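You operate a simulated robot arm through the tools that you are given. There is no shell and no other tool. Be economical: measure what you need, move in short steps, check, and stop when the job is done.

You are at the controls of a simulated robot arm. One attempt, no reset.

TASK
Unlock the cabinet, put the card's screw packet and the grey cable in their kit pockets, shut and lock it.

The check looks at the end state, three seconds after you hand in, the way a careful person would. Anything else that was tipped, shoved, dropped, spilled or broken makes it a failure.

THE ROBOT
A 6-joint arm with a two-finger parallel gripper on a trunk, on a base that drives. Base frame: it is fixed to the floor where the robot stands at the start and does not move with it; the origin is under the middle of the robot, x ahead of it, y to its left, z up. Units: cm, degrees, N and s.
With the tool pointing down near the work surface it reaches from about 34 to 82 cm from the robot's upright axis, wherever it stands. Its first joint turns from -166.0 to 166.0 degrees. Places, roughly: brake lever [-40, 70, 80]; kit tray pocket CABLE [-60, 100, 60]; kit tray pocket SCREWS [-60, 100, 60]; lock knob [50, 20, 90]; top drawer [60, 50, 70]. Payload 3.91 kg.
The tool frame sits at the grasp point between the pads (the TCP): z along the fingers, y along the line on which they close. The tips reach 3 cm beyond it. Largest opening 11 cm; finger width 2, thickness 1; the body of the gripper, 4.8 by 11.2 cm, starts 5.5 cm behind the TCP.
Orientation is told as [roll, pitch, yaw] about the base's x, y, z axes, in that order, counted from this pose: with the fingers straight down and closing along the base's y, the tool's x points along the base's -x, its y along +y and its z along -z.

THE INTERFACE
- The arm moves only by the tool send_rows. Its argument "targets" is a list of rows, each a list of 7 numbers: the shift along the tool's x, y, z in cm, then the turn, a rotation vector about the tool's x, y, z in degrees, then the closure, from 0 (fully open) to 1 (shut). In form: [[x, y, z, wx, wy, wz, claw], ...]. A call has 1 to 8 rows; each row is the pose to reach, as a shift and turn from the pose commanded when the call began, along the tool's axes at that moment. A row lasts 0.2 s, in which the tool goes at most 5 cm and 8.6 degrees; a call with a longer step from one row to the next is refused whole, and so is a gripper value outside its range. Where a pose cannot be reached the arm comes as near as it can. A force on the tool above 60 N (or 10 N above the force at the start of the call, whichever is more), or a blocked arm, ends the call early, and 0.2 s more pass. Each finger travels about 4.5 cm/s and halts on what it meets, pressing with about 39 N; the grip force reading is that of the motor and also rises with nothing between the fingers. The clock runs only during rows and for 0.2 s after the last one: add rows that repeat a pose to give the fingers time. The reply holds the time, the measured pose of the TCP, the force on the tool along the base axes, the opening and the grip force, in the units named above and with some noise, with the torque about the TCP (base axes, N m) and any sound that the robot's microphone picked up.
- Cameras (640 x 400 px; columns grow to the right, rows downward): "scene" is now at [-3.68, 20.51, 145.92]; the picture's right is [0.87, -0.50, 0.00], its down [-0.37, -0.65, -0.67] and it looks along [0.33, 0.58, -0.75] (base axes); focal length 237 px, centre (320, 200). "wrist" rides on the gripper at [7.7, 0.7, -11.4] in the tool frame; the picture's right is [-0.09, 1.00, 0.00], its down [-0.80, -0.07, -0.59] and it looks along [-0.59, -0.05, 0.80] (tool axes); focal length 270 px, centre (320, 200). There is no depth. A picture from a camera that has moved, and an enlarged one, comes with that camera's place and axes in the base frame and with its lens.
- camera(camera): a new picture of that camera. No time passes.
- lift_body(by): slides the trunk up (or, below 0, down) by that many cm; the arm and the scene camera ride with it, the base frame stays. It gives what a move gives, with no picture.
- roll_base(legs): drives the robot by 1 to 6 legs, each [ahead, turn to the left] in cm and degrees, along the robot's own axes; the way and the turn of a leg run together, so that a leg with both is an arc; at most 150 cm and 180 degrees a leg. The arm and the cameras ride along, it lands a little off, and it stops where it bumps. It gives what a move gives.
- turn_head(pan, tilt): turns the head with the scene camera to pan (to the left, within 155 degrees either way) and tilt (down, from -29 to 69), counted from straight ahead of the robot. It gives what a move gives.
- inspect(camera, box): a new picture of the part [left, top, right, bottom] of that camera's present view, enlarged. No time passes.
- finish_job(): hands the job in; it is judged then, once.

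Go step by step. Nothing tells you exact positions but the pictures and the camera data: compare them with the known pose of the tool, close in by small moves and look again before you grip or let go. The budget is 120 turns and 90 pictures, counting those below and the enlarged ones. Unless the task says otherwise, let go and move clear before handing in, and close with one line.

The tools are called after "Request:" as a command line: name --pt "numbers of a row" for each row, then --argument value for the rest, lists and objects as JSON in quotes. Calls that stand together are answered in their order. send_rows: Moves the arm, as the interface text tells. Its arguments: {"type":"object","properties":{"targets":{"type":"array"}},"required":["targets"]} The other tools are called the same way: lift_body (by) slides the trunk up or down; roll_base (legs) drives the base; turn_head (pan, tilt) turns the head that bears the scene camera; camera (camera) takes a picture; inspect (camera, box) takes an enlarged picture of a part of a camera's view; finish_job () hands the job in.

At the start:

```text
t: 0.0
ee_pos: [11.1, 40.25, 117.96]
tcp_rot: [0.0, 0.0, 0.8]
ft_force: [0.5, 0.1, -0.5]
moment: [-0.01, 0.04, -0.03]
opening: 11.0
gripper_force: 0.0
trunk travel left (down, up): [-42.5, 18.5]
robot x, y, heading: [-0.06, -1.17, 0.2]
head pan, tilt: [59.9, 48.2]
```

scene: 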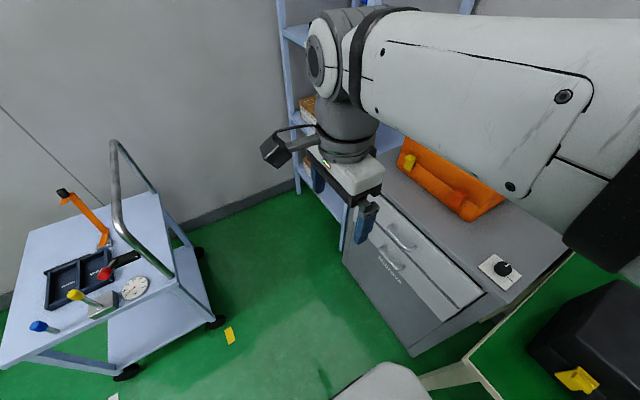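
wrist: 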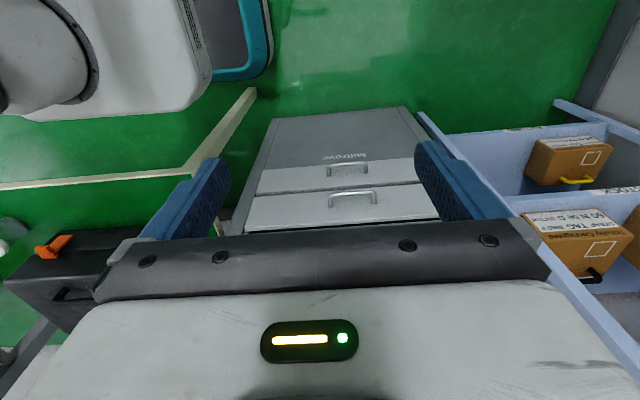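

I see a trolley with a tray on the left, a two-drawer cabinet ahead, and a white plate with a black knob on top of the cabinet. I'll look closer at each before moving.

Request:
inspect --camera "scene" --box '[0, 160, 240, 380]'

Request:
inspect --camera "scene" --box '[340, 130, 600, 350]'

Request:
turn_head --pan 20 --tilt 50

```text
1.82 times, centred on (120, 270) of scene
camera zoom: at [-3.68, 20.51, 145.92], right [0.87, -0.5, 0.0], down [-0.37, -0.65, -0.67], along [0.33, 0.58, -0.75], focal length 430 px, centre (684, 73)
```

zoom: 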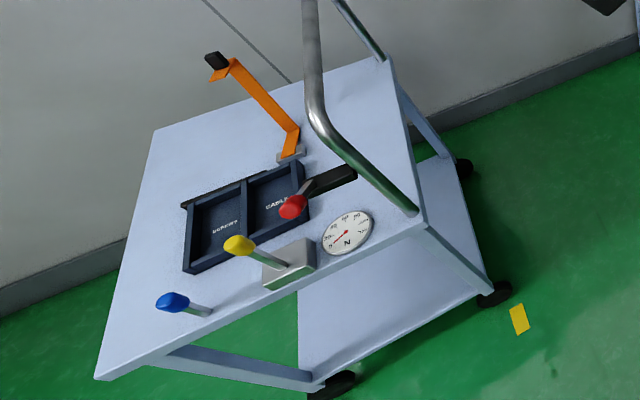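

```text
1.82 times, centred on (470, 240) of scene
camera zoom: at [-3.68, 20.51, 145.92], right [0.87, -0.5, 0.0], down [-0.37, -0.65, -0.67], along [0.33, 0.58, -0.75], focal length 430 px, centre (47, 127)
```

zoom: 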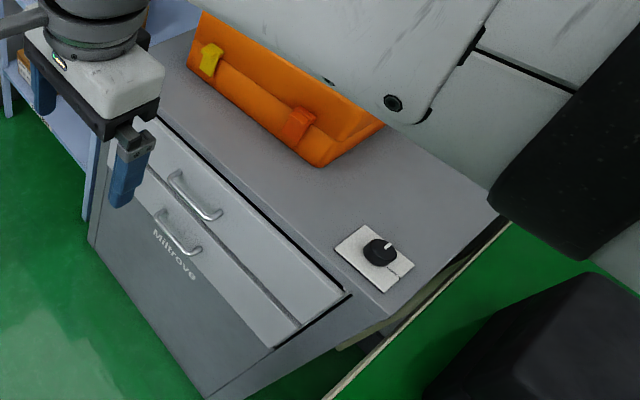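

```text
t: 1.1
ee_pos: [11.15, 40.27, 118.07]
tcp_rot: [-0.1, 0.0, 0.9]
ft_force: [-0.7, -0.1, -0.5]
moment: [0.01, 0.0, -0.01]
opening: 10.98
gripper_force: 0.1
trunk travel left (down, up): [-42.5, 18.5]
robot x, y, heading: [-0.03, -1.28, -0.1]
head pan, tilt: [20.0, 50.0]
```

The head is turned towards the right; I'll take a picture there to find the card and the knob.

Request:
camera --camera "scene"

Request:
turn_head --pan -35 --tilt 40

Request:
camera --camera "scene"

Request:
turn_head --pan 110 --tilt 40

Request:
camera --camera "scene"

```text
85 pictures are left
camera scene: at [-0.39, 16.34, 145.69], right [0.34, -0.94, 0.0], down [-0.72, -0.26, -0.64], along [0.6, 0.22, -0.77], focal length 237 px, centre (320, 200)
```

scene: 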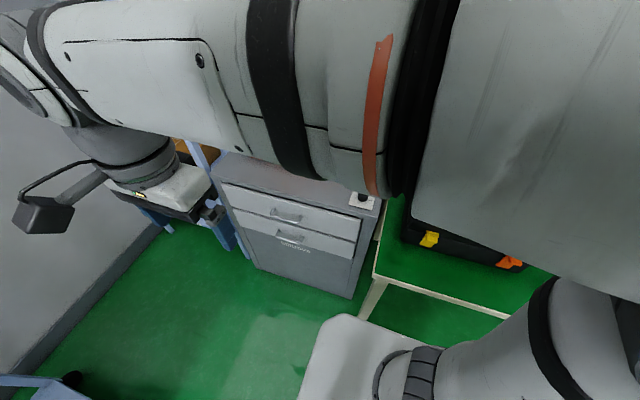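

```text
t: 2.3
ee_pos: [11.06, 40.29, 117.98]
tcp_rot: [0.0, -0.1, 0.8]
ft_force: [-0.5, 0.1, 0.3]
moment: [0.0, 0.02, 0.03]
opening: 11.0
gripper_force: 0.0
trunk travel left (down, up): [-42.5, 18.5]
robot x, y, heading: [-0.06, -1.39, -0.0]
head pan, tilt: [-35.0, 40.0]
```

```text
84 pictures are left
camera scene: at [-0.66, 8.84, 147.1], right [-0.57, -0.82, 0.0], down [-0.53, 0.37, -0.77], along [0.63, -0.44, -0.64], focal length 237 px, centre (320, 200)
```

scene: 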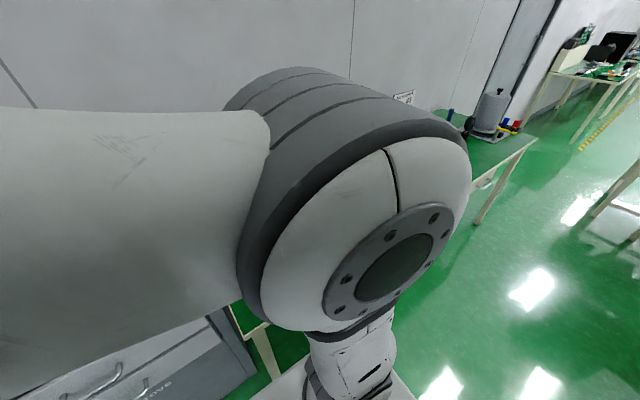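

```text
t: 4.6
ee_pos: [11.25, 40.26, 117.95]
tcp_rot: [0.0, 0.0, 0.8]
ft_force: [-0.7, -0.1, -0.7]
moment: [-0.02, 0.01, 0.02]
opening: 11.02
gripper_force: 0.1
trunk travel left (down, up): [-42.5, 18.5]
robot x, y, heading: [0.33, -1.05, 0.1]
head pan, tilt: [110.0, 40.0]
```

```text
83 pictures are left
camera scene: at [-10.52, 21.71, 147.1], right [0.94, 0.34, 0.0], down [0.22, -0.6, -0.77], along [-0.26, 0.72, -0.64], focal length 237 px, centre (320, 200)
```

scene: 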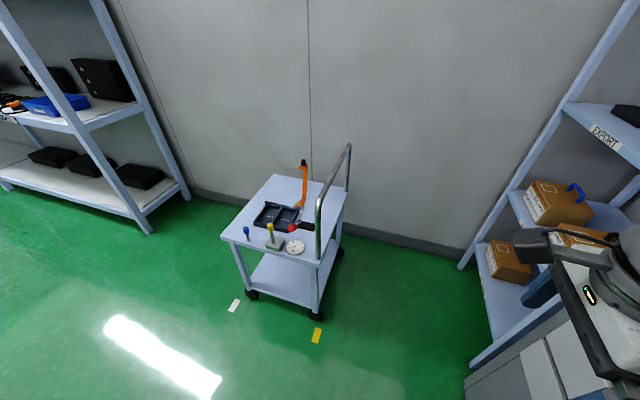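

The trolley stands about 1 m to my left, with levers and a dial. I'll enlarge it and the floor slips.

Request:
inspect --camera "scene" --box '[210, 140, 370, 240]'

Request:
inspect --camera "scene" --box '[210, 200, 370, 350]'

```text
4.00 times, centred on (290, 190) of scene
camera zoom: at [-10.52, 21.71, 147.1], right [0.94, 0.34, 0.0], down [0.22, -0.6, -0.77], along [-0.26, 0.72, -0.64], focal length 947 px, centre (440, 240)
```

zoom: 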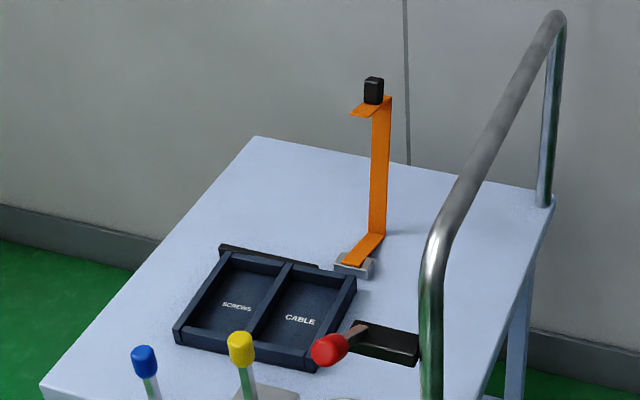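

```text
2.67 times, centred on (290, 275) of scene
camera zoom: at [-10.52, 21.71, 147.1], right [0.94, 0.34, 0.0], down [0.22, -0.6, -0.77], along [-0.26, 0.72, -0.64], focal length 631 px, centre (400, 0)
```

zoom: 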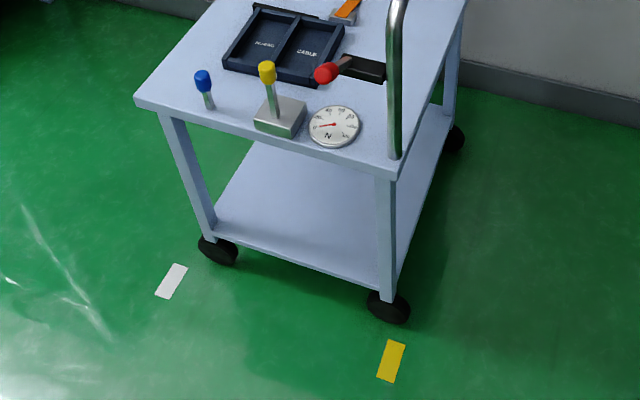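

The knob appears to be near (50, 21, 90) and the drawer fronts near x≈43. I'll bring the wrist camera above the knob to read its marks.

Request:
send_rows --pt "-3.3 -2.4 1.5 0 0 0 0" --pt "-6.6 -4.8 3 0 0 0 0" --pt "-9.9 -7.2 4.5 0 0 0 0" --pt "-13.2 -9.6 6 0 0 0 0" --pt "-16.5 -12 7.5 0 0 0 0" --pt "-19.8 -14.4 9 0 0 0 0" --pt "-23.1 -16.8 10.5 0 0 0 0" --pt "-26.4 -19.2 12 0 0 0 0"

Request:
turn_head --pan 45 --tilt 45

Request:
camera --camera "wrist"

Request:
camera --camera "scene"

```text
t: 6.4
ee_pos: [37.87, 21.47, 105.93]
tcp_rot: [0.0, 0.0, 0.7]
ft_force: [-0.5, -0.3, -0.7]
moment: [0.01, 0.03, 0.06]
opening: 11.0
gripper_force: 0.0
trunk travel left (down, up): [-42.5, 18.5]
robot x, y, heading: [-0.13, -1.04, -0.0]
head pan, tilt: [110.0, 40.0]
```

```text
t: 7.8
ee_pos: [37.85, 21.57, 105.75]
tcp_rot: [0.0, 0.1, 0.7]
ft_force: [-0.8, 0.1, 0.3]
moment: [0.02, 0.0, 0.01]
opening: 11.0
gripper_force: 0.1
trunk travel left (down, up): [-42.5, 18.5]
robot x, y, heading: [0.05, -0.89, -0.3]
head pan, tilt: [45.0, 45.0]
```

```text
80 pictures are left
camera wrist: at [30.12, 22.02, 117.28], right [0.07, 1.0, 0.0], down [0.8, -0.06, 0.59], along [0.59, -0.04, -0.8], focal length 270 px, centre (320, 200)
```

wrist: 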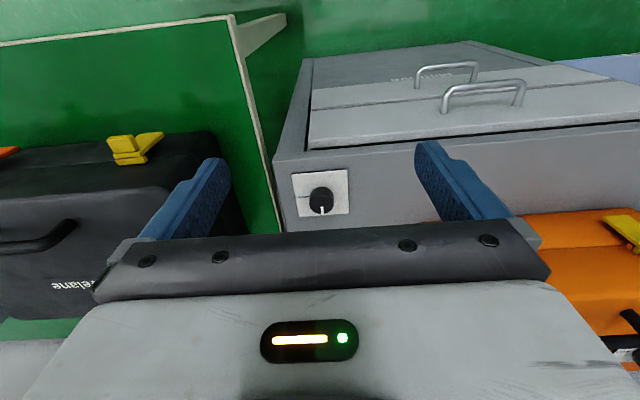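

```text
79 pictures are left
camera scene: at [-1.86, 19.46, 146.38], right [0.71, -0.71, 0.0], down [-0.5, -0.5, -0.71], along [0.5, 0.5, -0.71], focal length 237 px, centre (320, 200)
```

scene: 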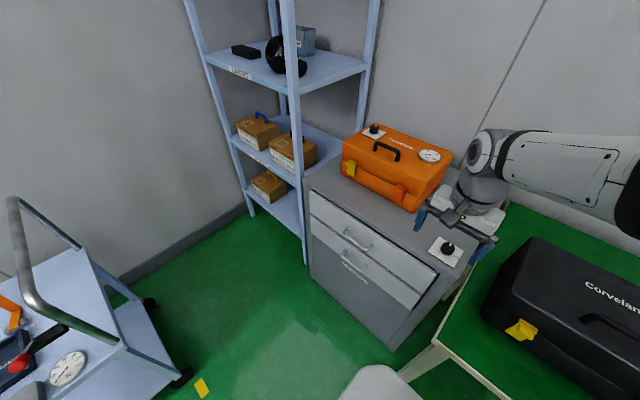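

The knob is centred near (50, 20.7) with a pointer. I'll zoom in on its marks and on the card candidates.

Request:
inspect --camera "wrist" --box '[270, 155, 370, 230]'

Request:
inspect --camera "scene" --box '[300, 110, 500, 290]'

```text
5.33 times, centred on (320, 192) of wrist
camera zoom: at [30.12, 22.02, 117.28], right [0.07, 1.0, 0.0], down [0.8, -0.06, 0.59], along [0.59, -0.04, -0.8], focal length 1442 px, centre (320, 240)
```

zoom: 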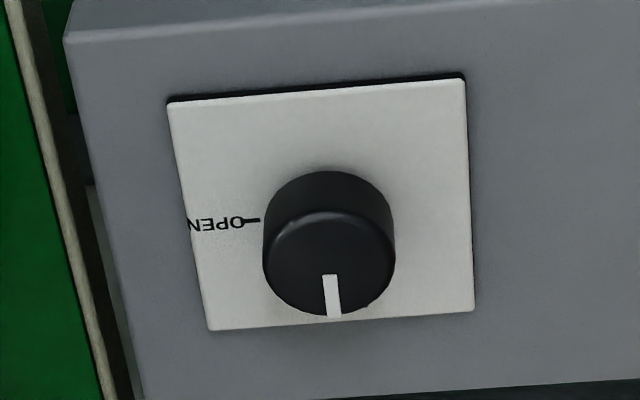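

```text
2.22 times, centred on (400, 200) of scene
camera zoom: at [-1.86, 19.46, 146.38], right [0.71, -0.71, 0.0], down [-0.5, -0.5, -0.71], along [0.5, 0.5, -0.71], focal length 526 px, centre (142, 200)
```

zoom: 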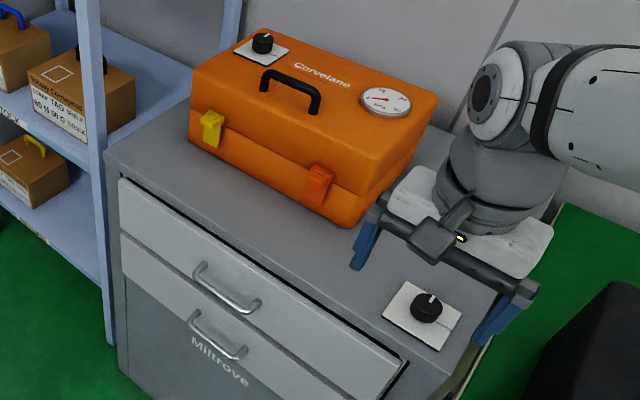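

The pointer is a quarter turn away from OPEN (which lies towards -y). I'll shift sideways to triangulate the knob's height.

Request:
send_rows --pt "0 -4 0 0 0 0 0" --pt "0 -8 0 0 0 0 0" --pt "0 -8 0 0 0 0 0"

Request:
inspect --camera "wrist" --box '[330, 155, 430, 230]'

```text
t: 8.6
ee_pos: [37.99, 13.68, 105.99]
tcp_rot: [0.0, 0.0, 0.8]
ft_force: [-1.2, -0.5, 0.8]
moment: [0.02, 0.0, -0.03]
opening: 10.97
gripper_force: 0.1
trunk travel left (down, up): [-42.5, 18.5]
robot x, y, heading: [0.05, -1.11, -0.1]
head pan, tilt: [45.0, 45.0]
```

```text
5.33 times, centred on (380, 192) of wrist
camera zoom: at [30.29, 14.11, 117.41], right [0.07, 1.0, 0.0], down [0.8, -0.06, 0.59], along [0.59, -0.04, -0.8], focal length 1442 px, centre (0, 240)
```

zoom: 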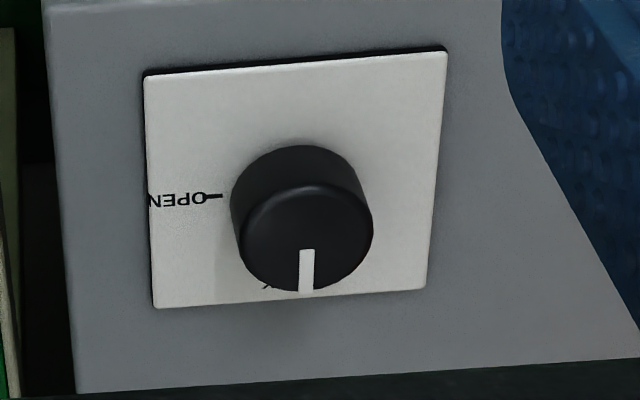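

By parallax the knob centre is about (53.6, 20.7), its top at z≈86.4 and the plate at ≈84.8. I'll move over it with a smaller opening and check.

Request:
send_rows --pt "-3.9 1.7 3 0 0 0 0.1" --pt "-7.8 3.4 6 0 0 0 0.2" --pt "-11.7 5.1 9 0 0 0 0.3" --pt "-15.7 6.8 13 0 0 0 0.4" --pt "-15.7 6.8 13 0 0 0 0.4" --pt "-15.7 6.8 13 0 0 0 0.4"

Request:
camera --camera "wrist"

```text
refused: row 1 steps farther than a row can; nothing moved
```

```text
75 pictures are left
camera wrist: at [30.29, 14.11, 117.41], right [0.07, 1.0, 0.0], down [0.8, -0.06, 0.59], along [0.59, -0.04, -0.8], focal length 270 px, centre (320, 200)
```

wrist: 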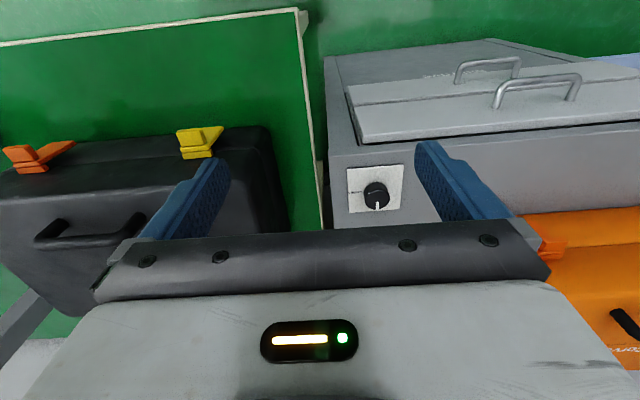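

Row steps were slightly too long; I repeat the approach with five shorter steps.

Request:
send_rows --pt "-3.2 1.4 2.6 0 0 0 0.1" --pt "-6.3 2.8 5.2 0 0 0 0.2" --pt "-9.4 4.2 7.8 0 0 0 0.3" --pt "-12.5 5.5 10.4 0 0 0 0.4" --pt "-15.7 6.8 13 0 0 0 0.4" --pt "-15.7 6.8 13 0 0 0 0.4" --pt "-15.7 6.8 13 0 0 0 0.4"

Request:
camera --camera "wrist"

Request:
camera --camera "scene"

```text
t: 10.2
ee_pos: [53.51, 20.66, 92.71]
tcp_rot: [0.0, -0.1, 0.8]
ft_force: [0.2, -0.4, -0.2]
moment: [-0.01, -0.03, 0.03]
opening: 6.61
gripper_force: 0.0
trunk travel left (down, up): [-42.5, 18.5]
robot x, y, heading: [-0.21, -1.27, -0.3]
head pan, tilt: [45.0, 45.0]
```

```text
74 pictures are left
camera wrist: at [45.78, 21.14, 104.18], right [0.07, 1.0, 0.0], down [0.8, -0.06, 0.59], along [0.59, -0.04, -0.8], focal length 270 px, centre (320, 200)
```

wrist: 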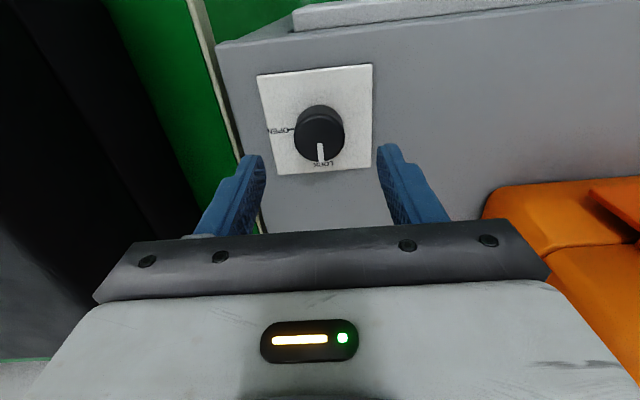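

```text
73 pictures are left
camera scene: at [-1.87, 19.44, 146.38], right [0.71, -0.71, 0.0], down [-0.5, -0.5, -0.71], along [0.5, 0.5, -0.71], focal length 237 px, centre (320, 200)
```

scene: 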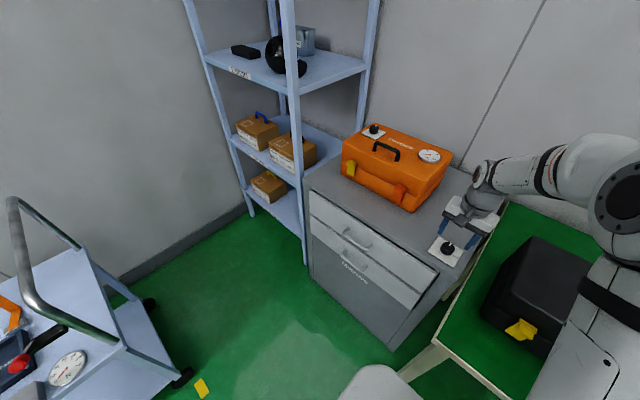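

Refined: knob centre (53.3, 20.7), top z≈86.9. I'll go down around it and close.

Request:
send_rows --pt "0.2 0 2 0 0 0 0.4" --pt "0.2 0 4.1 0 0 0 0.4" --pt "0.2 0 4.1 0 0 0 0.55" --pt "0.2 0 4.1 0 0 0 0.65" --pt "0.2 0 4.1 0 0 0 0.75" --pt "0.2 0 4.1 0 0 0 0.75"

Request:
camera --camera "wrist"

```text
t: 11.6
ee_pos: [53.38, 20.6, 88.59]
tcp_rot: [0.0, 0.0, 0.8]
ft_force: [0.3, 1.9, -3.3]
moment: [0.17, -0.27, 0.01]
opening: 3.54
gripper_force: 45.2
trunk travel left (down, up): [-42.5, 18.5]
robot x, y, heading: [-0.05, -0.96, 0.4]
head pan, tilt: [45.0, 45.0]
```

```text
72 pictures are left
camera wrist: at [45.72, 21.09, 100.05], right [0.07, 1.0, 0.0], down [0.8, -0.06, 0.59], along [0.59, -0.04, -0.8], focal length 270 px, centre (320, 200)
```

wrist: 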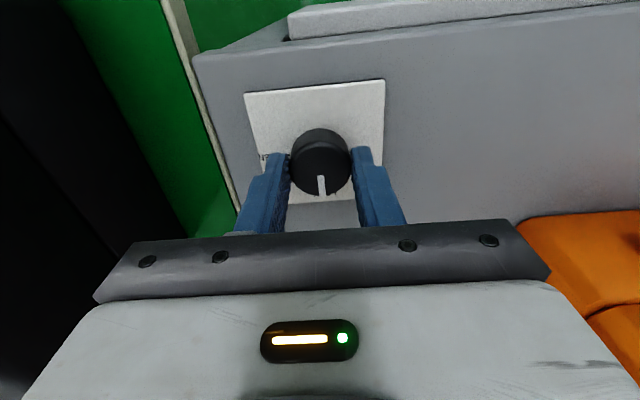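

The knob is gripped (3.5 cm). Now I turn it clockwise towards OPEN.

Request:
send_rows --pt "0.2 0 0 0 0 8 0.75" --pt "0.2 0 0 0 0 16 0.75" --pt "0.2 0 0 0 0 24 0.75" --pt "0.2 0 0 0 0 32 0.75" --pt "0.2 0 0 0 0 40 0.75" --pt "0.2 0 0 0 0 48 0.75"

```text
t: 12.9
ee_pos: [53.42, 20.56, 88.7]
tcp_rot: [0.0, 0.0, -47.3]
ft_force: [21.7, 16.5, -5.5]
moment: [0.25, -0.53, 0.04]
opening: 3.52
gripper_force: 44.7
trunk travel left (down, up): [-42.5, 18.5]
robot x, y, heading: [-0.02, -1.23, 0.2]
head pan, tilt: [45.0, 45.0]
```

It's turning; some sideways load, so I shift 0.2 cm to relieve it and finish the quarter turn.

Request:
send_rows --pt "0 0.2 0 0 0 7 0.75" --pt "0 0.2 0 0 0 14 0.75" --pt "0 0.2 0 0 0 21 0.75" --pt "0 0.2 0 0 0 28 0.75" --pt "0 0.2 0 0 0 35 0.75" --pt "0 0.2 0 0 0 42 0.75"

Request:
camera --camera "wrist"

```text
t: 14.3
ee_pos: [53.46, 20.66, 88.65]
tcp_rot: [-0.1, 0.0, -89.3]
ft_force: [17.9, 5.6, -6.6]
moment: [0.21, -0.39, 0.0]
opening: 3.54
gripper_force: 45.0
trunk travel left (down, up): [-42.5, 18.5]
robot x, y, heading: [-0.14, -1.24, 0.2]
head pan, tilt: [45.0, 45.0]
```

```text
71 pictures are left
camera wrist: at [54.08, 28.31, 100.06], right [1.0, -0.08, 0.0], down [-0.06, -0.8, 0.6], along [-0.05, -0.59, -0.8], focal length 270 px, centre (320, 200)
```

wrist: 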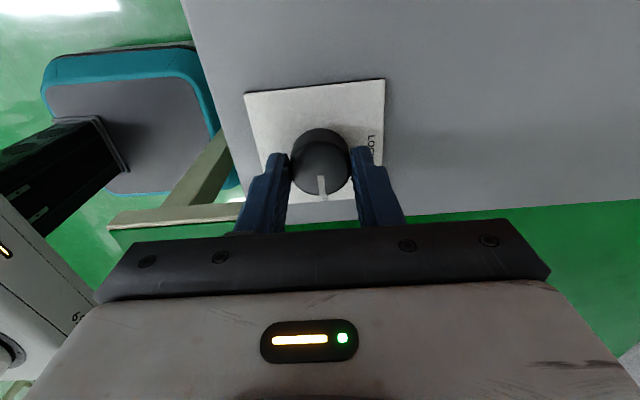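

The pointer is at OPEN side. I'll release, rise and verify, then go look at the handles.

Request:
send_rows --pt "0 0 0 0 0 0 0.5" --pt "0 0 0 0 0 0 0.4" --pt "0 0 -4 0 0 0 0.4" --pt "0 0 -8 0 0 0 0.4" --pt "0 0 -12 0 0 0 0.4"

Request:
inspect --camera "wrist" --box '[220, 0, 420, 210]'

Request:
inspect --camera "scene" --box '[290, 160, 490, 310]'

```text
t: 15.6
ee_pos: [53.24, 20.75, 100.81]
tcp_rot: [0.1, 0.0, -89.3]
ft_force: [-0.5, 0.7, 0.3]
moment: [-0.01, -0.02, 0.01]
opening: 6.59
gripper_force: 0.1
trunk travel left (down, up): [-42.5, 18.5]
robot x, y, heading: [-0.03, -1.08, -0.4]
head pan, tilt: [45.0, 45.0]
```

```text
1.90 times, centred on (320, 105) of wrist
camera zoom: at [53.76, 28.36, 112.18], right [1.0, -0.07, 0.0], down [-0.06, -0.8, 0.59], along [-0.04, -0.59, -0.8], focal length 515 px, centre (320, 381)
```

zoom: 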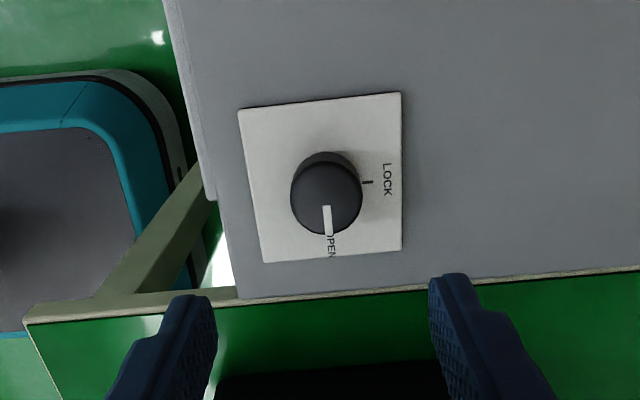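

```text
2.67 times, centred on (390, 235) of scene
camera zoom: at [-1.86, 19.45, 146.37], right [0.71, -0.71, 0.0], down [-0.5, -0.5, -0.71], along [0.5, 0.5, -0.71], focal length 631 px, centre (133, 107)
```

zoom: 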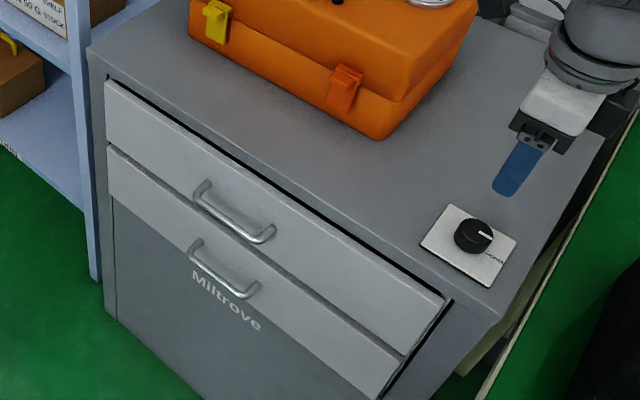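

Unlocked: pointer is at OPEN. The top handle bar seems at about (41.5, 45, 76); I'll move to a stand-off in front of it and tilt the tool.

Request:
send_rows --pt "0 -4.5 0 0 0 0 0.4" --pt "2 -9 0 0 0 0 0.4" --pt "6 -12 0 -5 0 0 0.4" --pt "10 -14 0 -10 0 0 0.4" --pt "14 -16 0 -15 0 0 0.4" --pt "18 -17 0 -20 0 0 0.4" --pt "21 -18 0 -25 0 0 0.4" --pt "24 -19 0 -30 0 0 0.4"

Request:
camera --camera "wrist"

Request:
camera --camera "scene"

```text
t: 17.4
ee_pos: [36.67, 44.15, 103.38]
tcp_rot: [28.5, -0.4, -88.2]
ft_force: [-0.1, -0.4, 0.0]
moment: [-0.01, -0.02, 0.0]
opening: 6.61
gripper_force: 0.0
out of reach, approached as far as the arm can: row 8
trunk travel left (down, up): [-42.5, 18.5]
robot x, y, heading: [-0.12, -1.08, -0.1]
head pan, tilt: [45.0, 45.0]
```

```text
68 pictures are left
camera wrist: at [31.6, 51.71, 113.56], right [0.88, -0.06, 0.48], down [-0.32, -0.81, 0.49], along [0.36, -0.59, -0.73], focal length 270 px, centre (320, 200)
```

wrist: 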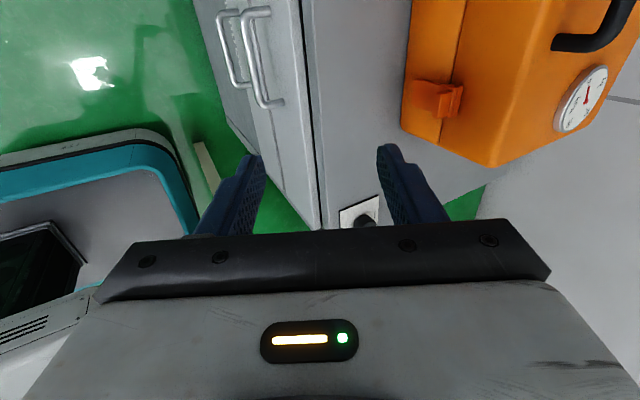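

```text
67 pictures are left
camera scene: at [-1.88, 19.5, 146.37], right [0.71, -0.71, 0.0], down [-0.5, -0.5, -0.71], along [0.5, 0.5, -0.71], focal length 237 px, centre (320, 200)
```

scene: 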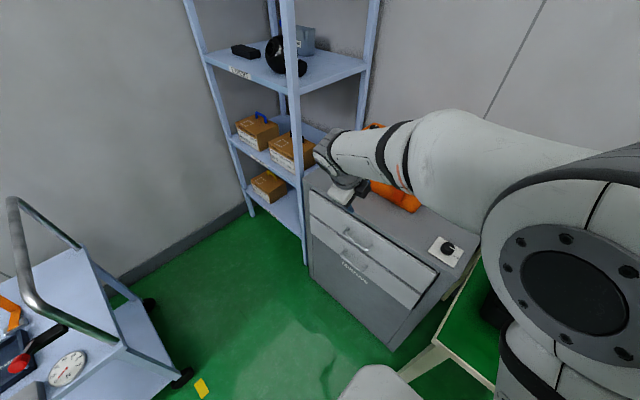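

Handle bar triangulates to about (42.6, 45.5, 74). The arm hit a reach limit while tilting, so I'll back off and lower the trunk, which should free the wrist.

Request:
send_rows --pt "0 -3 -1.5 0 0 0 0.4" --pt "0 -6 -3 0 0 0 0.4"

Request:
lift_body --by -22

Request:
send_rows --pt "0 0 0 -8 0 0 0.4" --pt "0 0 0 -16 0 0 0.4"

```text
t: 17.9
ee_pos: [33.98, 43.87, 106.17]
tcp_rot: [28.3, -0.5, -87.9]
ft_force: [0.8, -0.6, -0.1]
moment: [-0.02, 0.0, -0.02]
opening: 6.61
gripper_force: 0.0
out of reach, approached as far as the arm can: row 1, 2
trunk travel left (down, up): [-42.5, 18.5]
robot x, y, heading: [0.07, -1.41, -0.1]
head pan, tilt: [45.0, 45.0]
```

```text
t: 20.3
ee_pos: [33.94, 43.95, 84.07]
tcp_rot: [28.2, -0.5, -87.7]
ft_force: [0.5, -0.5, 0.6]
moment: [0.01, -0.02, 0.0]
opening: 6.62
gripper_force: 0.2
trunk travel left (down, up): [-20.5, 40.5]
robot x, y, heading: [-0.49, -1.55, -0.0]
head pan, tilt: [45.0, 45.0]
```

```text
t: 20.9
ee_pos: [39.7, 43.96, 90.64]
tcp_rot: [41.5, -1.8, -85.9]
ft_force: [0.2, 0.6, 0.3]
moment: [0.0, -0.03, -0.02]
opening: 6.59
gripper_force: 0.2
out of reach, approached as far as the arm can: row 1, 2
trunk travel left (down, up): [-20.5, 40.5]
robot x, y, heading: [-0.29, -1.61, -0.2]
head pan, tilt: [45.0, 45.0]
```

The wrist is too close to the trunk for this tilt, so I'd like to drive back about 20 cm. First I check behind.

Request:
turn_head --pan 155 --tilt 45

Request:
camera --camera "scene"

```text
t: 22.8
ee_pos: [39.89, 43.8, 90.61]
tcp_rot: [41.3, -1.9, -85.9]
ft_force: [-0.2, -0.5, 0.5]
moment: [0.0, 0.02, 0.01]
opening: 6.58
gripper_force: 0.0
trunk travel left (down, up): [-20.5, 40.5]
robot x, y, heading: [0.34, -1.31, 0.2]
head pan, tilt: [154.7, 45.0]
```

```text
66 pictures are left
camera scene: at [-14.96, 17.2, 124.38], right [0.43, 0.9, 0.0], down [0.64, -0.3, -0.71], along [-0.64, 0.3, -0.71], focal length 237 px, centre (320, 200)
```

scene: 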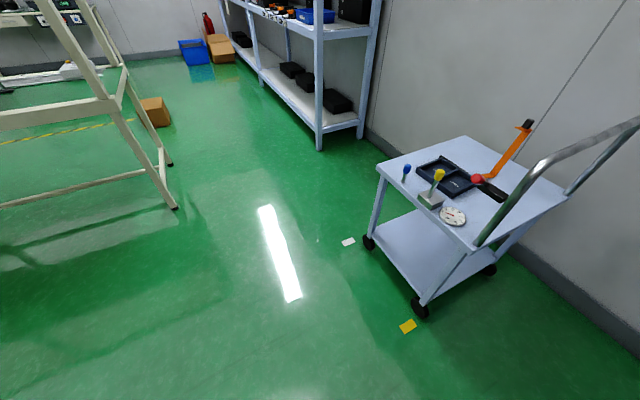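

The floor behind is clear, so I drive back 22 cm and look forward again.

Request:
roll_base --legs '[[-22, 0]]'

Request:
turn_head --pan 35 --tilt 45

Request:
send_rows --pt "0 3 3 0 0 0 0.4" --pt "0 6 6 0 0 0 0.4"

Request:
camera --camera "scene"

```text
t: 24.4
ee_pos: [17.87, 43.96, 90.66]
tcp_rot: [41.4, -2.0, -85.9]
ft_force: [0.0, 0.0, -0.2]
moment: [0.0, -0.02, -0.01]
opening: 6.6
gripper_force: 0.1
trunk travel left (down, up): [-20.5, 40.5]
robot x, y, heading: [-21.74, -1.31, -0.3]
head pan, tilt: [154.7, 45.0]
```

```text
t: 26.4
ee_pos: [17.87, 44.01, 90.63]
tcp_rot: [41.4, -1.9, -85.8]
ft_force: [0.3, -0.2, 0.2]
moment: [0.0, 0.0, 0.01]
opening: 6.57
gripper_force: 0.0
trunk travel left (down, up): [-20.5, 40.5]
robot x, y, heading: [-21.48, -1.15, 0.1]
head pan, tilt: [35.0, 45.0]
```

```text
t: 27.0
ee_pos: [26.31, 44.58, 90.11]
tcp_rot: [41.4, -1.9, -85.8]
ft_force: [-1.0, 0.6, 0.2]
moment: [0.05, 0.01, 0.0]
opening: 6.6
gripper_force: 0.0
trunk travel left (down, up): [-20.5, 40.5]
robot x, y, heading: [-21.41, -1.3, -0.1]
head pan, tilt: [35.0, 45.0]
```

```text
65 pictures are left
camera scene: at [-22.76, 18.38, 124.38], right [0.57, -0.82, 0.0], down [-0.58, -0.41, -0.71], along [0.58, 0.41, -0.71], focal length 237 px, centre (320, 200)
```

scene: 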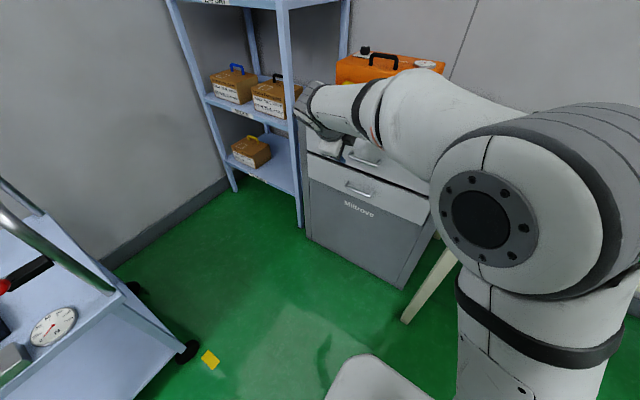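

There's room now. I align the tool square to the handle at 45° tilt and go to a pre-grasp about 9 cm short of the bar.

Request:
send_rows --pt "0.1 0.3 3.4 -1 -0.3 1.1 0.4" --pt "0.3 0.5 6.7 -2 -0.7 2.2 0.4" --pt "0.4 0.8 10 -3 -1 3.3 0.4" --pt "0.5 1 13.4 -4 -1.35 4.4 0.4" --pt "0.5 1 13.4 -4 -1.35 4.4 0.4"

Request:
camera --camera "wrist"

Request:
inspect --camera "scene" --box '[280, 90, 440, 220]'

```text
t: 28.2
ee_pos: [36.82, 45.6, 81.7]
tcp_rot: [44.9, 0.0, -89.7]
ft_force: [0.4, 0.2, 0.1]
moment: [0.01, -0.02, -0.01]
opening: 6.61
gripper_force: 0.1
out of reach, approached as far as the arm can: row 4, 5
trunk travel left (down, up): [-20.5, 40.5]
robot x, y, heading: [-21.82, -1.2, -0.0]
head pan, tilt: [35.0, 45.0]
```

```text
64 pictures are left
camera wrist: at [29.18, 53.19, 90.17], right [0.71, -0.08, 0.7], down [-0.47, -0.8, 0.37], along [0.53, -0.59, -0.61], focal length 270 px, centre (320, 200)
```

wrist: 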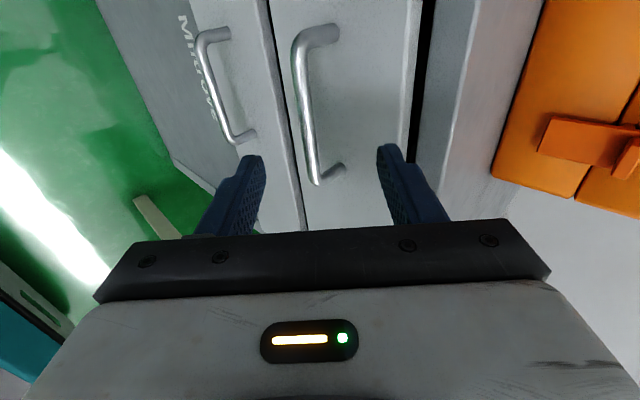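

```text
3.08 times, centred on (360, 155) of scene
camera zoom: at [-22.7, 18.4, 124.37], right [0.57, -0.82, 0.0], down [-0.58, -0.41, -0.71], along [0.58, 0.41, -0.71], focal length 728 px, centre (197, 338)
```

zoom: 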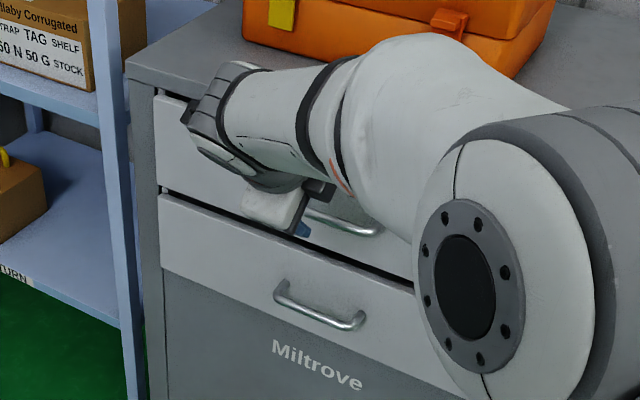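

The bar is confirmed at (42.6, 45.5, 74) with about 2.5 cm stand-off. The arm is being pushed up and out, so I back off and lower the trunk further to gain range.

Request:
send_rows --pt "0 0 -4 0 0 0 0.5" --pt "0 0 -8 0 0 0 0.6"

Request:
lift_body --by -14

Request:
send_rows --pt "0 3 0 0 0 0 0.7" --pt "0 6 0 0 0 0 0.75"

```text
t: 28.8
ee_pos: [31.18, 45.54, 87.11]
tcp_rot: [45.3, 0.1, -89.9]
ft_force: [0.0, 0.9, 0.2]
moment: [0.0, 0.0, -0.03]
opening: 4.43
gripper_force: 0.0
trunk travel left (down, up): [-20.5, 40.5]
robot x, y, heading: [-21.72, -1.11, 0.0]
head pan, tilt: [35.0, 45.0]
```

```text
t: 30.5
ee_pos: [31.21, 45.5, 73.14]
tcp_rot: [45.4, 0.1, -90.0]
ft_force: [-0.4, 0.3, 0.9]
moment: [0.02, 0.0, -0.02]
opening: 4.4
gripper_force: 0.1
trunk travel left (down, up): [-6.5, 54.5]
robot x, y, heading: [-21.72, -1.05, -0.0]
head pan, tilt: [35.0, 45.0]
```

```text
t: 31.1
ee_pos: [35.29, 45.65, 77.52]
tcp_rot: [45.3, 0.1, -89.9]
ft_force: [0.0, 0.1, 0.9]
moment: [-0.01, 0.0, 0.01]
opening: 2.73
gripper_force: 0.0
trunk travel left (down, up): [-6.5, 54.5]
robot x, y, heading: [-21.53, -1.35, 0.0]
head pan, tilt: [35.0, 45.0]
```

No limit now. I line up with the bar and stop 2 cm short to check.

Request:
send_rows --pt "0 2.65 0 0 0 0 0.75" --pt "0 2.65 2.5 0 0 0 0.75" --pt "0 2.65 2.9 0 0 0 0.75"

Request:
camera --camera "wrist"

```text
t: 31.9
ee_pos: [39.22, 45.72, 77.3]
tcp_rot: [45.4, 0.0, -89.9]
ft_force: [0.5, -0.3, -0.1]
moment: [-0.03, -0.01, 0.01]
opening: 2.73
gripper_force: 0.0
trunk travel left (down, up): [-6.5, 54.5]
robot x, y, heading: [-21.84, -0.83, -0.2]
head pan, tilt: [35.0, 45.0]
```

```text
62 pictures are left
camera wrist: at [31.63, 53.25, 85.76], right [0.7, -0.09, 0.71], down [-0.47, -0.8, 0.37], along [0.54, -0.59, -0.6], focal length 270 px, centre (320, 200)
```

wrist: 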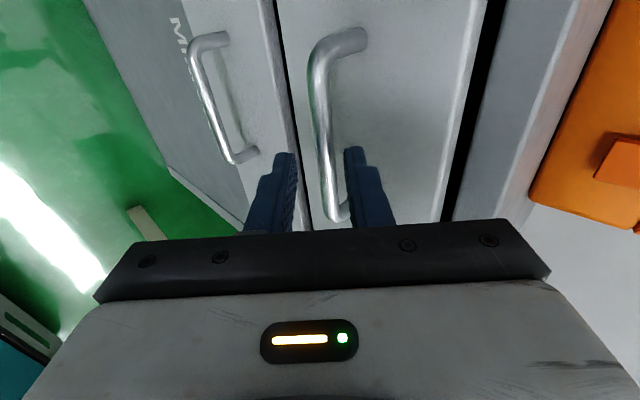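

The bar runs between the fingers. I advance 2.5 cm and close.

Request:
send_rows --pt "0 0 1.3 0 0 0 0.75" --pt "0 0 2.6 0 0 0 0.75" --pt "0 0 2.6 0 0 0 0.95" --pt "0 0 2.6 0 0 0 1" --pt "0 0 2.6 0 0 0 1"

Request:
camera --camera "wrist"

```text
t: 33.1
ee_pos: [41.07, 45.6, 75.77]
tcp_rot: [45.5, 0.0, -89.8]
ft_force: [0.1, -0.8, 9.6]
moment: [-0.61, -0.08, 0.64]
opening: 1.18
gripper_force: 45.5
trunk travel left (down, up): [-6.5, 54.5]
robot x, y, heading: [-21.83, -1.54, -0.1]
head pan, tilt: [35.0, 45.0]
```

```text
61 pictures are left
camera wrist: at [33.39, 53.13, 84.16], right [0.7, -0.09, 0.71], down [-0.47, -0.8, 0.36], along [0.54, -0.59, -0.6], focal length 270 px, centre (320, 200)
```

wrist: 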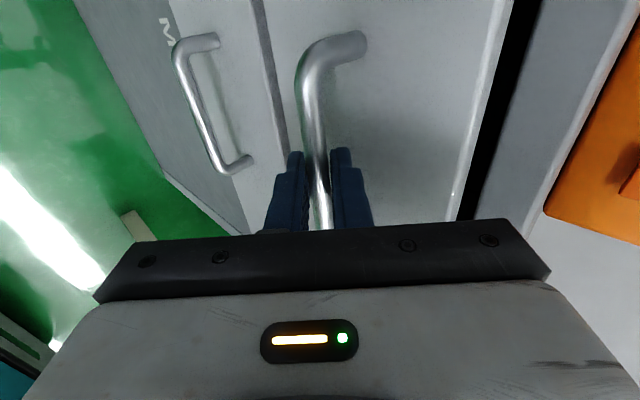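

Firm grip on the bar. I pull the drawer straight out with the arm.

Request:
send_rows --pt "0 -0.7 -0.7 0 0 0 1" --pt "0 -1.8 -1.8 0 0 0 1" --pt "0 -3.2 -3.2 0 0 0 1" --pt "0 -4.6 -4.6 0 0 0 1" --pt "0 -6 -6 0 0 0 1" --pt "0 -7.4 -7.4 0 0 0 1" --pt "0 -8.5 -8.5 0 0 0 1"

Request:
camera --camera "scene"

```text
t: 34.7
ee_pos: [29.1, 45.33, 75.7]
tcp_rot: [45.4, 0.1, -90.0]
ft_force: [-0.5, -23.9, 22.2]
moment: [-1.12, -0.19, 0.25]
opening: 1.17
gripper_force: 45.2
trunk travel left (down, up): [-6.5, 54.5]
robot x, y, heading: [-21.95, -1.19, -0.0]
head pan, tilt: [35.0, 45.0]
```

```text
60 pictures are left
camera scene: at [-22.85, 18.11, 110.44], right [0.57, -0.82, 0.0], down [-0.58, -0.4, -0.71], along [0.58, 0.41, -0.71], focal length 237 px, centre (320, 200)
```

scene: 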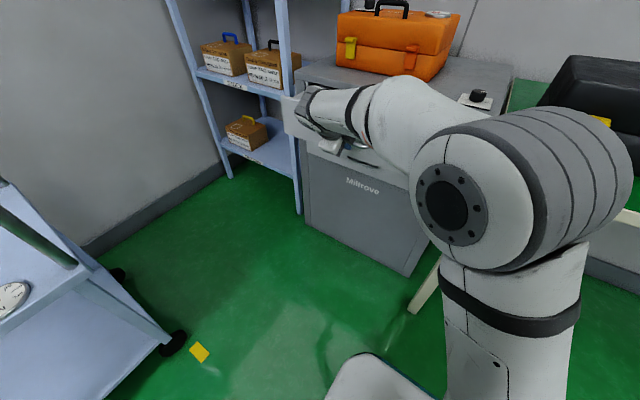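

The drawer opens (12 cm). I pull another 12 cm, relieving small side loads.

Request:
send_rows --pt "-0.2 -0.7 -0.9 0 0 0 1" --pt "-0.3 -1.8 -2.1 0 0 0 1" --pt "-0.3 -3.2 -3.5 0 0 0 1" --pt "-0.3 -4.6 -4.9 0 0 0 1" --pt "-0.3 -6 -6.3 0 0 0 1" --pt "-0.3 -7.4 -7.7 0 0 0 1" --pt "-0.3 -8.5 -8.8 0 0 0 1"

Request:
camera --camera "scene"

```text
t: 35.7
ee_pos: [24.07, 45.56, 76.21]
tcp_rot: [43.4, -1.3, -89.3]
ft_force: [-0.3, 5.0, -19.5]
moment: [0.83, 0.27, 1.08]
opening: 1.14
gripper_force: 44.3
out of reach, approached as far as the arm can: row 2, 3, 4, 5
trunk travel left (down, up): [-6.5, 54.5]
robot x, y, heading: [-21.72, -1.54, 0.0]
head pan, tilt: [35.0, 45.0]
stopped in row 5: the force on the tool passed its limit at 77 N (the readings are from after the stop); the commanded pose is now the measured one
```

```text
59 pictures are left
camera scene: at [-22.58, 18.52, 110.38], right [0.57, -0.82, 0.0], down [-0.58, -0.41, -0.71], along [0.58, 0.4, -0.71], focal length 237 px, centre (320, 200)
```

scene: 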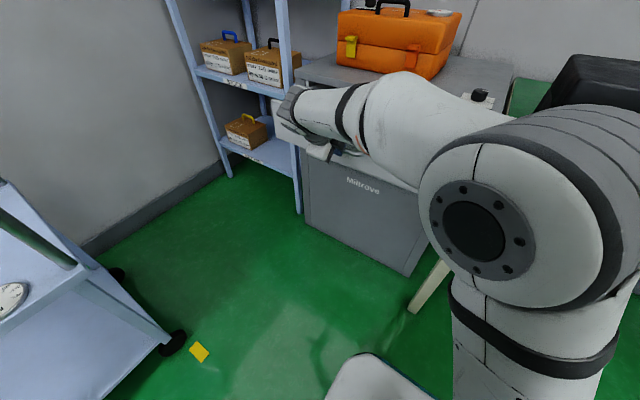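

The arm hit its near limit with the drawer 17 cm out. I'll pull the rest by driving the base straight back.

Request:
roll_base --legs '[[-10, 0]]'

Request:
camera --camera "wrist"

```text
t: 36.9
ee_pos: [14.02, 45.42, 76.24]
tcp_rot: [43.5, -1.4, -89.6]
ft_force: [7.8, -11.8, -35.1]
moment: [-0.93, 0.24, -0.55]
opening: 1.17
gripper_force: 45.5
trunk travel left (down, up): [-6.5, 54.5]
robot x, y, heading: [-32.17, -1.34, 0.2]
head pan, tilt: [35.0, 45.0]
```

```text
58 pictures are left
camera wrist: at [6.59, 53.09, 84.75], right [0.72, -0.07, 0.69], down [-0.46, -0.79, 0.4], along [0.52, -0.6, -0.6], focal length 270 px, centre (320, 200)
```

wrist: 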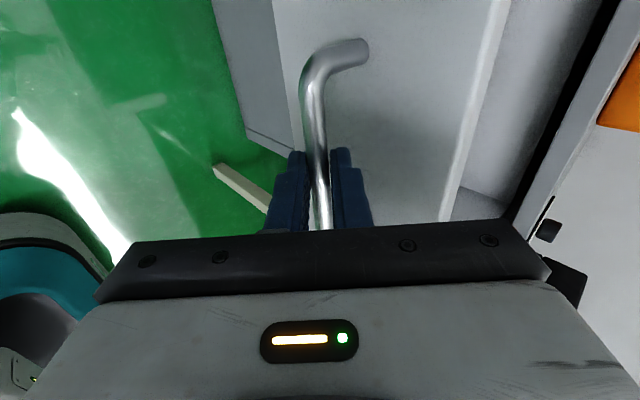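

The drawer is 27 cm open. I release the handle and back off along the tool axis, then raise the trunk to look inside.

Request:
send_rows --pt "0 0 0 0 0 0 0.85" --pt "0 0 0 0 0 0 0.75" --pt "0 0 -2 0 0 0 0.75" --pt "0 0 -5 0 0 0 0.75"

Request:
lift_body --by 45

Request:
turn_head --pan 35 --tilt 50

Request:
camera --camera "scene"

Request:
camera --camera "wrist"

```text
t: 37.9
ee_pos: [10.55, 45.32, 79.85]
tcp_rot: [43.7, -1.3, -89.6]
ft_force: [0.0, 0.1, 0.7]
moment: [-0.04, -0.01, -0.01]
opening: 2.75
gripper_force: 0.0
trunk travel left (down, up): [-6.5, 54.5]
robot x, y, heading: [-31.85, -1.29, 0.0]
head pan, tilt: [35.0, 45.0]
```

```text
refused: 45 is not a number from -40 to 40
```

```text
t: 38.6
ee_pos: [10.49, 45.32, 80.04]
tcp_rot: [43.7, -1.3, -89.6]
ft_force: [-0.2, 0.3, 0.2]
moment: [-0.02, -0.03, -0.01]
opening: 2.73
gripper_force: 0.1
trunk travel left (down, up): [-6.5, 54.5]
robot x, y, heading: [-32.21, -1.5, -0.2]
head pan, tilt: [35.0, 50.0]
```

```text
57 pictures are left
camera scene: at [-33.31, 18.14, 109.69], right [0.57, -0.82, 0.0], down [-0.63, -0.44, -0.64], along [0.53, 0.37, -0.77], focal length 237 px, centre (320, 200)
```

scene: 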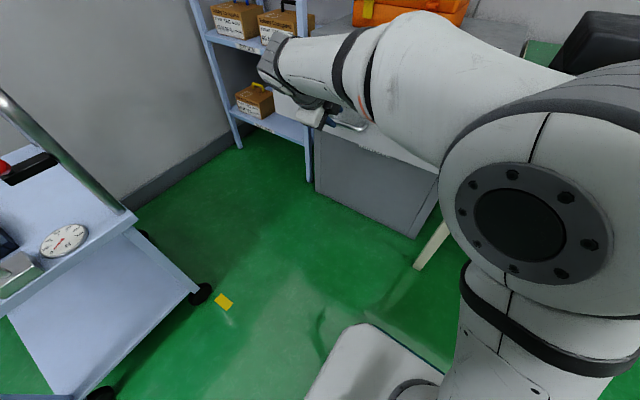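

```text
56 pictures are left
camera wrist: at [3.11, 53.11, 88.52], right [0.72, -0.07, 0.69], down [-0.46, -0.79, 0.4], along [0.52, -0.6, -0.6], focal length 270 px, centre (320, 200)
```

wrist: 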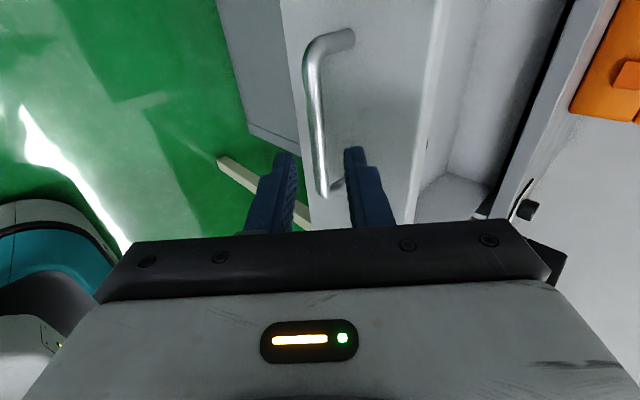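

The bar is clear of the fingers. Now I raise the trunk 40 cm.

Request:
lift_body --by 40

Request:
send_rows --pt "0 0 0 7 0 7 0.4" --pt "0 0 0 14 0 7 0.4" --pt "0 0 0 21 0 7 0.4" --pt "0 0 0 28 0 7 0.4" --pt "0 0 0 35 0 7 0.4" --pt "0 0 0 43 0 7 0.4"

Request:
camera --camera "scene"

```text
t: 42.4
ee_pos: [10.52, 45.32, 120.02]
tcp_rot: [43.7, -1.3, -89.6]
ft_force: [-0.2, 0.4, 0.0]
moment: [0.01, -0.02, -0.01]
opening: 2.74
gripper_force: 0.0
trunk travel left (down, up): [-46.5, 14.5]
robot x, y, heading: [-32.01, -1.6, -0.0]
head pan, tilt: [35.0, 50.0]
```

```text
refused: row 1 steps farther than a row can; nothing moved
```

```text
55 pictures are left
camera scene: at [-33.31, 18.14, 149.68], right [0.57, -0.82, 0.0], down [-0.63, -0.44, -0.64], along [0.53, 0.37, -0.77], focal length 237 px, centre (320, 200)
```

scene: 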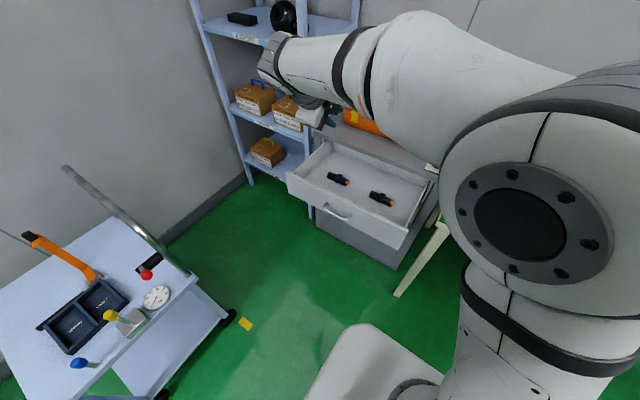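

The drawer holds two cable bundles. I straighten the tool and look closer.

Request:
send_rows --pt "0 0 0 7 0 0 0.4" --pt "0 0 0 14 0 0 0.4" --pt "0 0 0 21 0 0 0.4" --pt "0 0 0 28 0 0 0.4" --pt "0 0 0 36 0 0 0.4" --pt "0 0 0 43.7 0 0 0.4"

Request:
inspect --camera "scene" --box '[280, 130, 450, 250]'

Request:
inspect --camera "scene" --box '[20, 210, 220, 380]'

```text
t: 43.8
ee_pos: [10.54, 45.32, 120.08]
tcp_rot: [-0.2, -1.4, -89.6]
ft_force: [-0.1, -0.6, -0.4]
moment: [0.03, 0.04, 0.02]
opening: 6.59
gripper_force: 0.1
trunk travel left (down, up): [-46.5, 14.5]
robot x, y, heading: [-32.26, -1.34, -0.1]
head pan, tilt: [35.0, 50.0]
```

```text
3.33 times, centred on (365, 190) of scene
camera zoom: at [-33.25, 18.16, 149.68], right [0.57, -0.82, 0.0], down [-0.63, -0.44, -0.64], along [0.53, 0.37, -0.77], focal length 789 px, centre (170, 233)
```

zoom: 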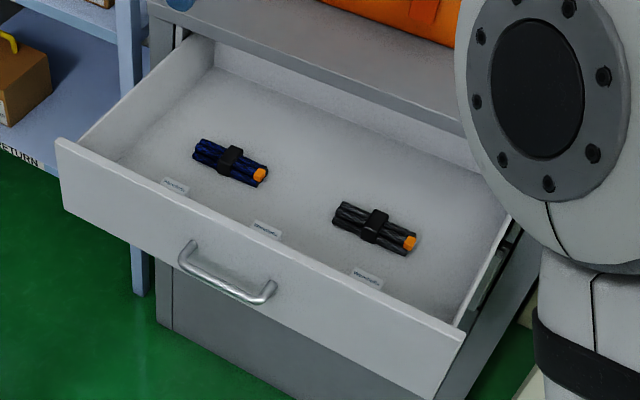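

```text
2.35 times, centred on (120, 295) of scene
camera zoom: at [-33.25, 18.16, 149.68], right [0.57, -0.82, 0.0], down [-0.63, -0.44, -0.64], along [0.53, 0.37, -0.77], focal length 557 px, centre (791, -24)
```

zoom: 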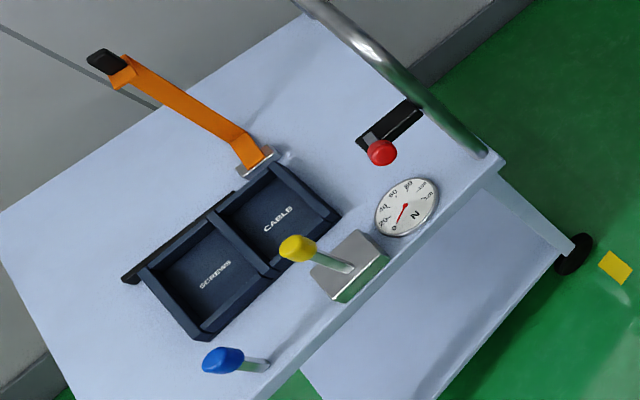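

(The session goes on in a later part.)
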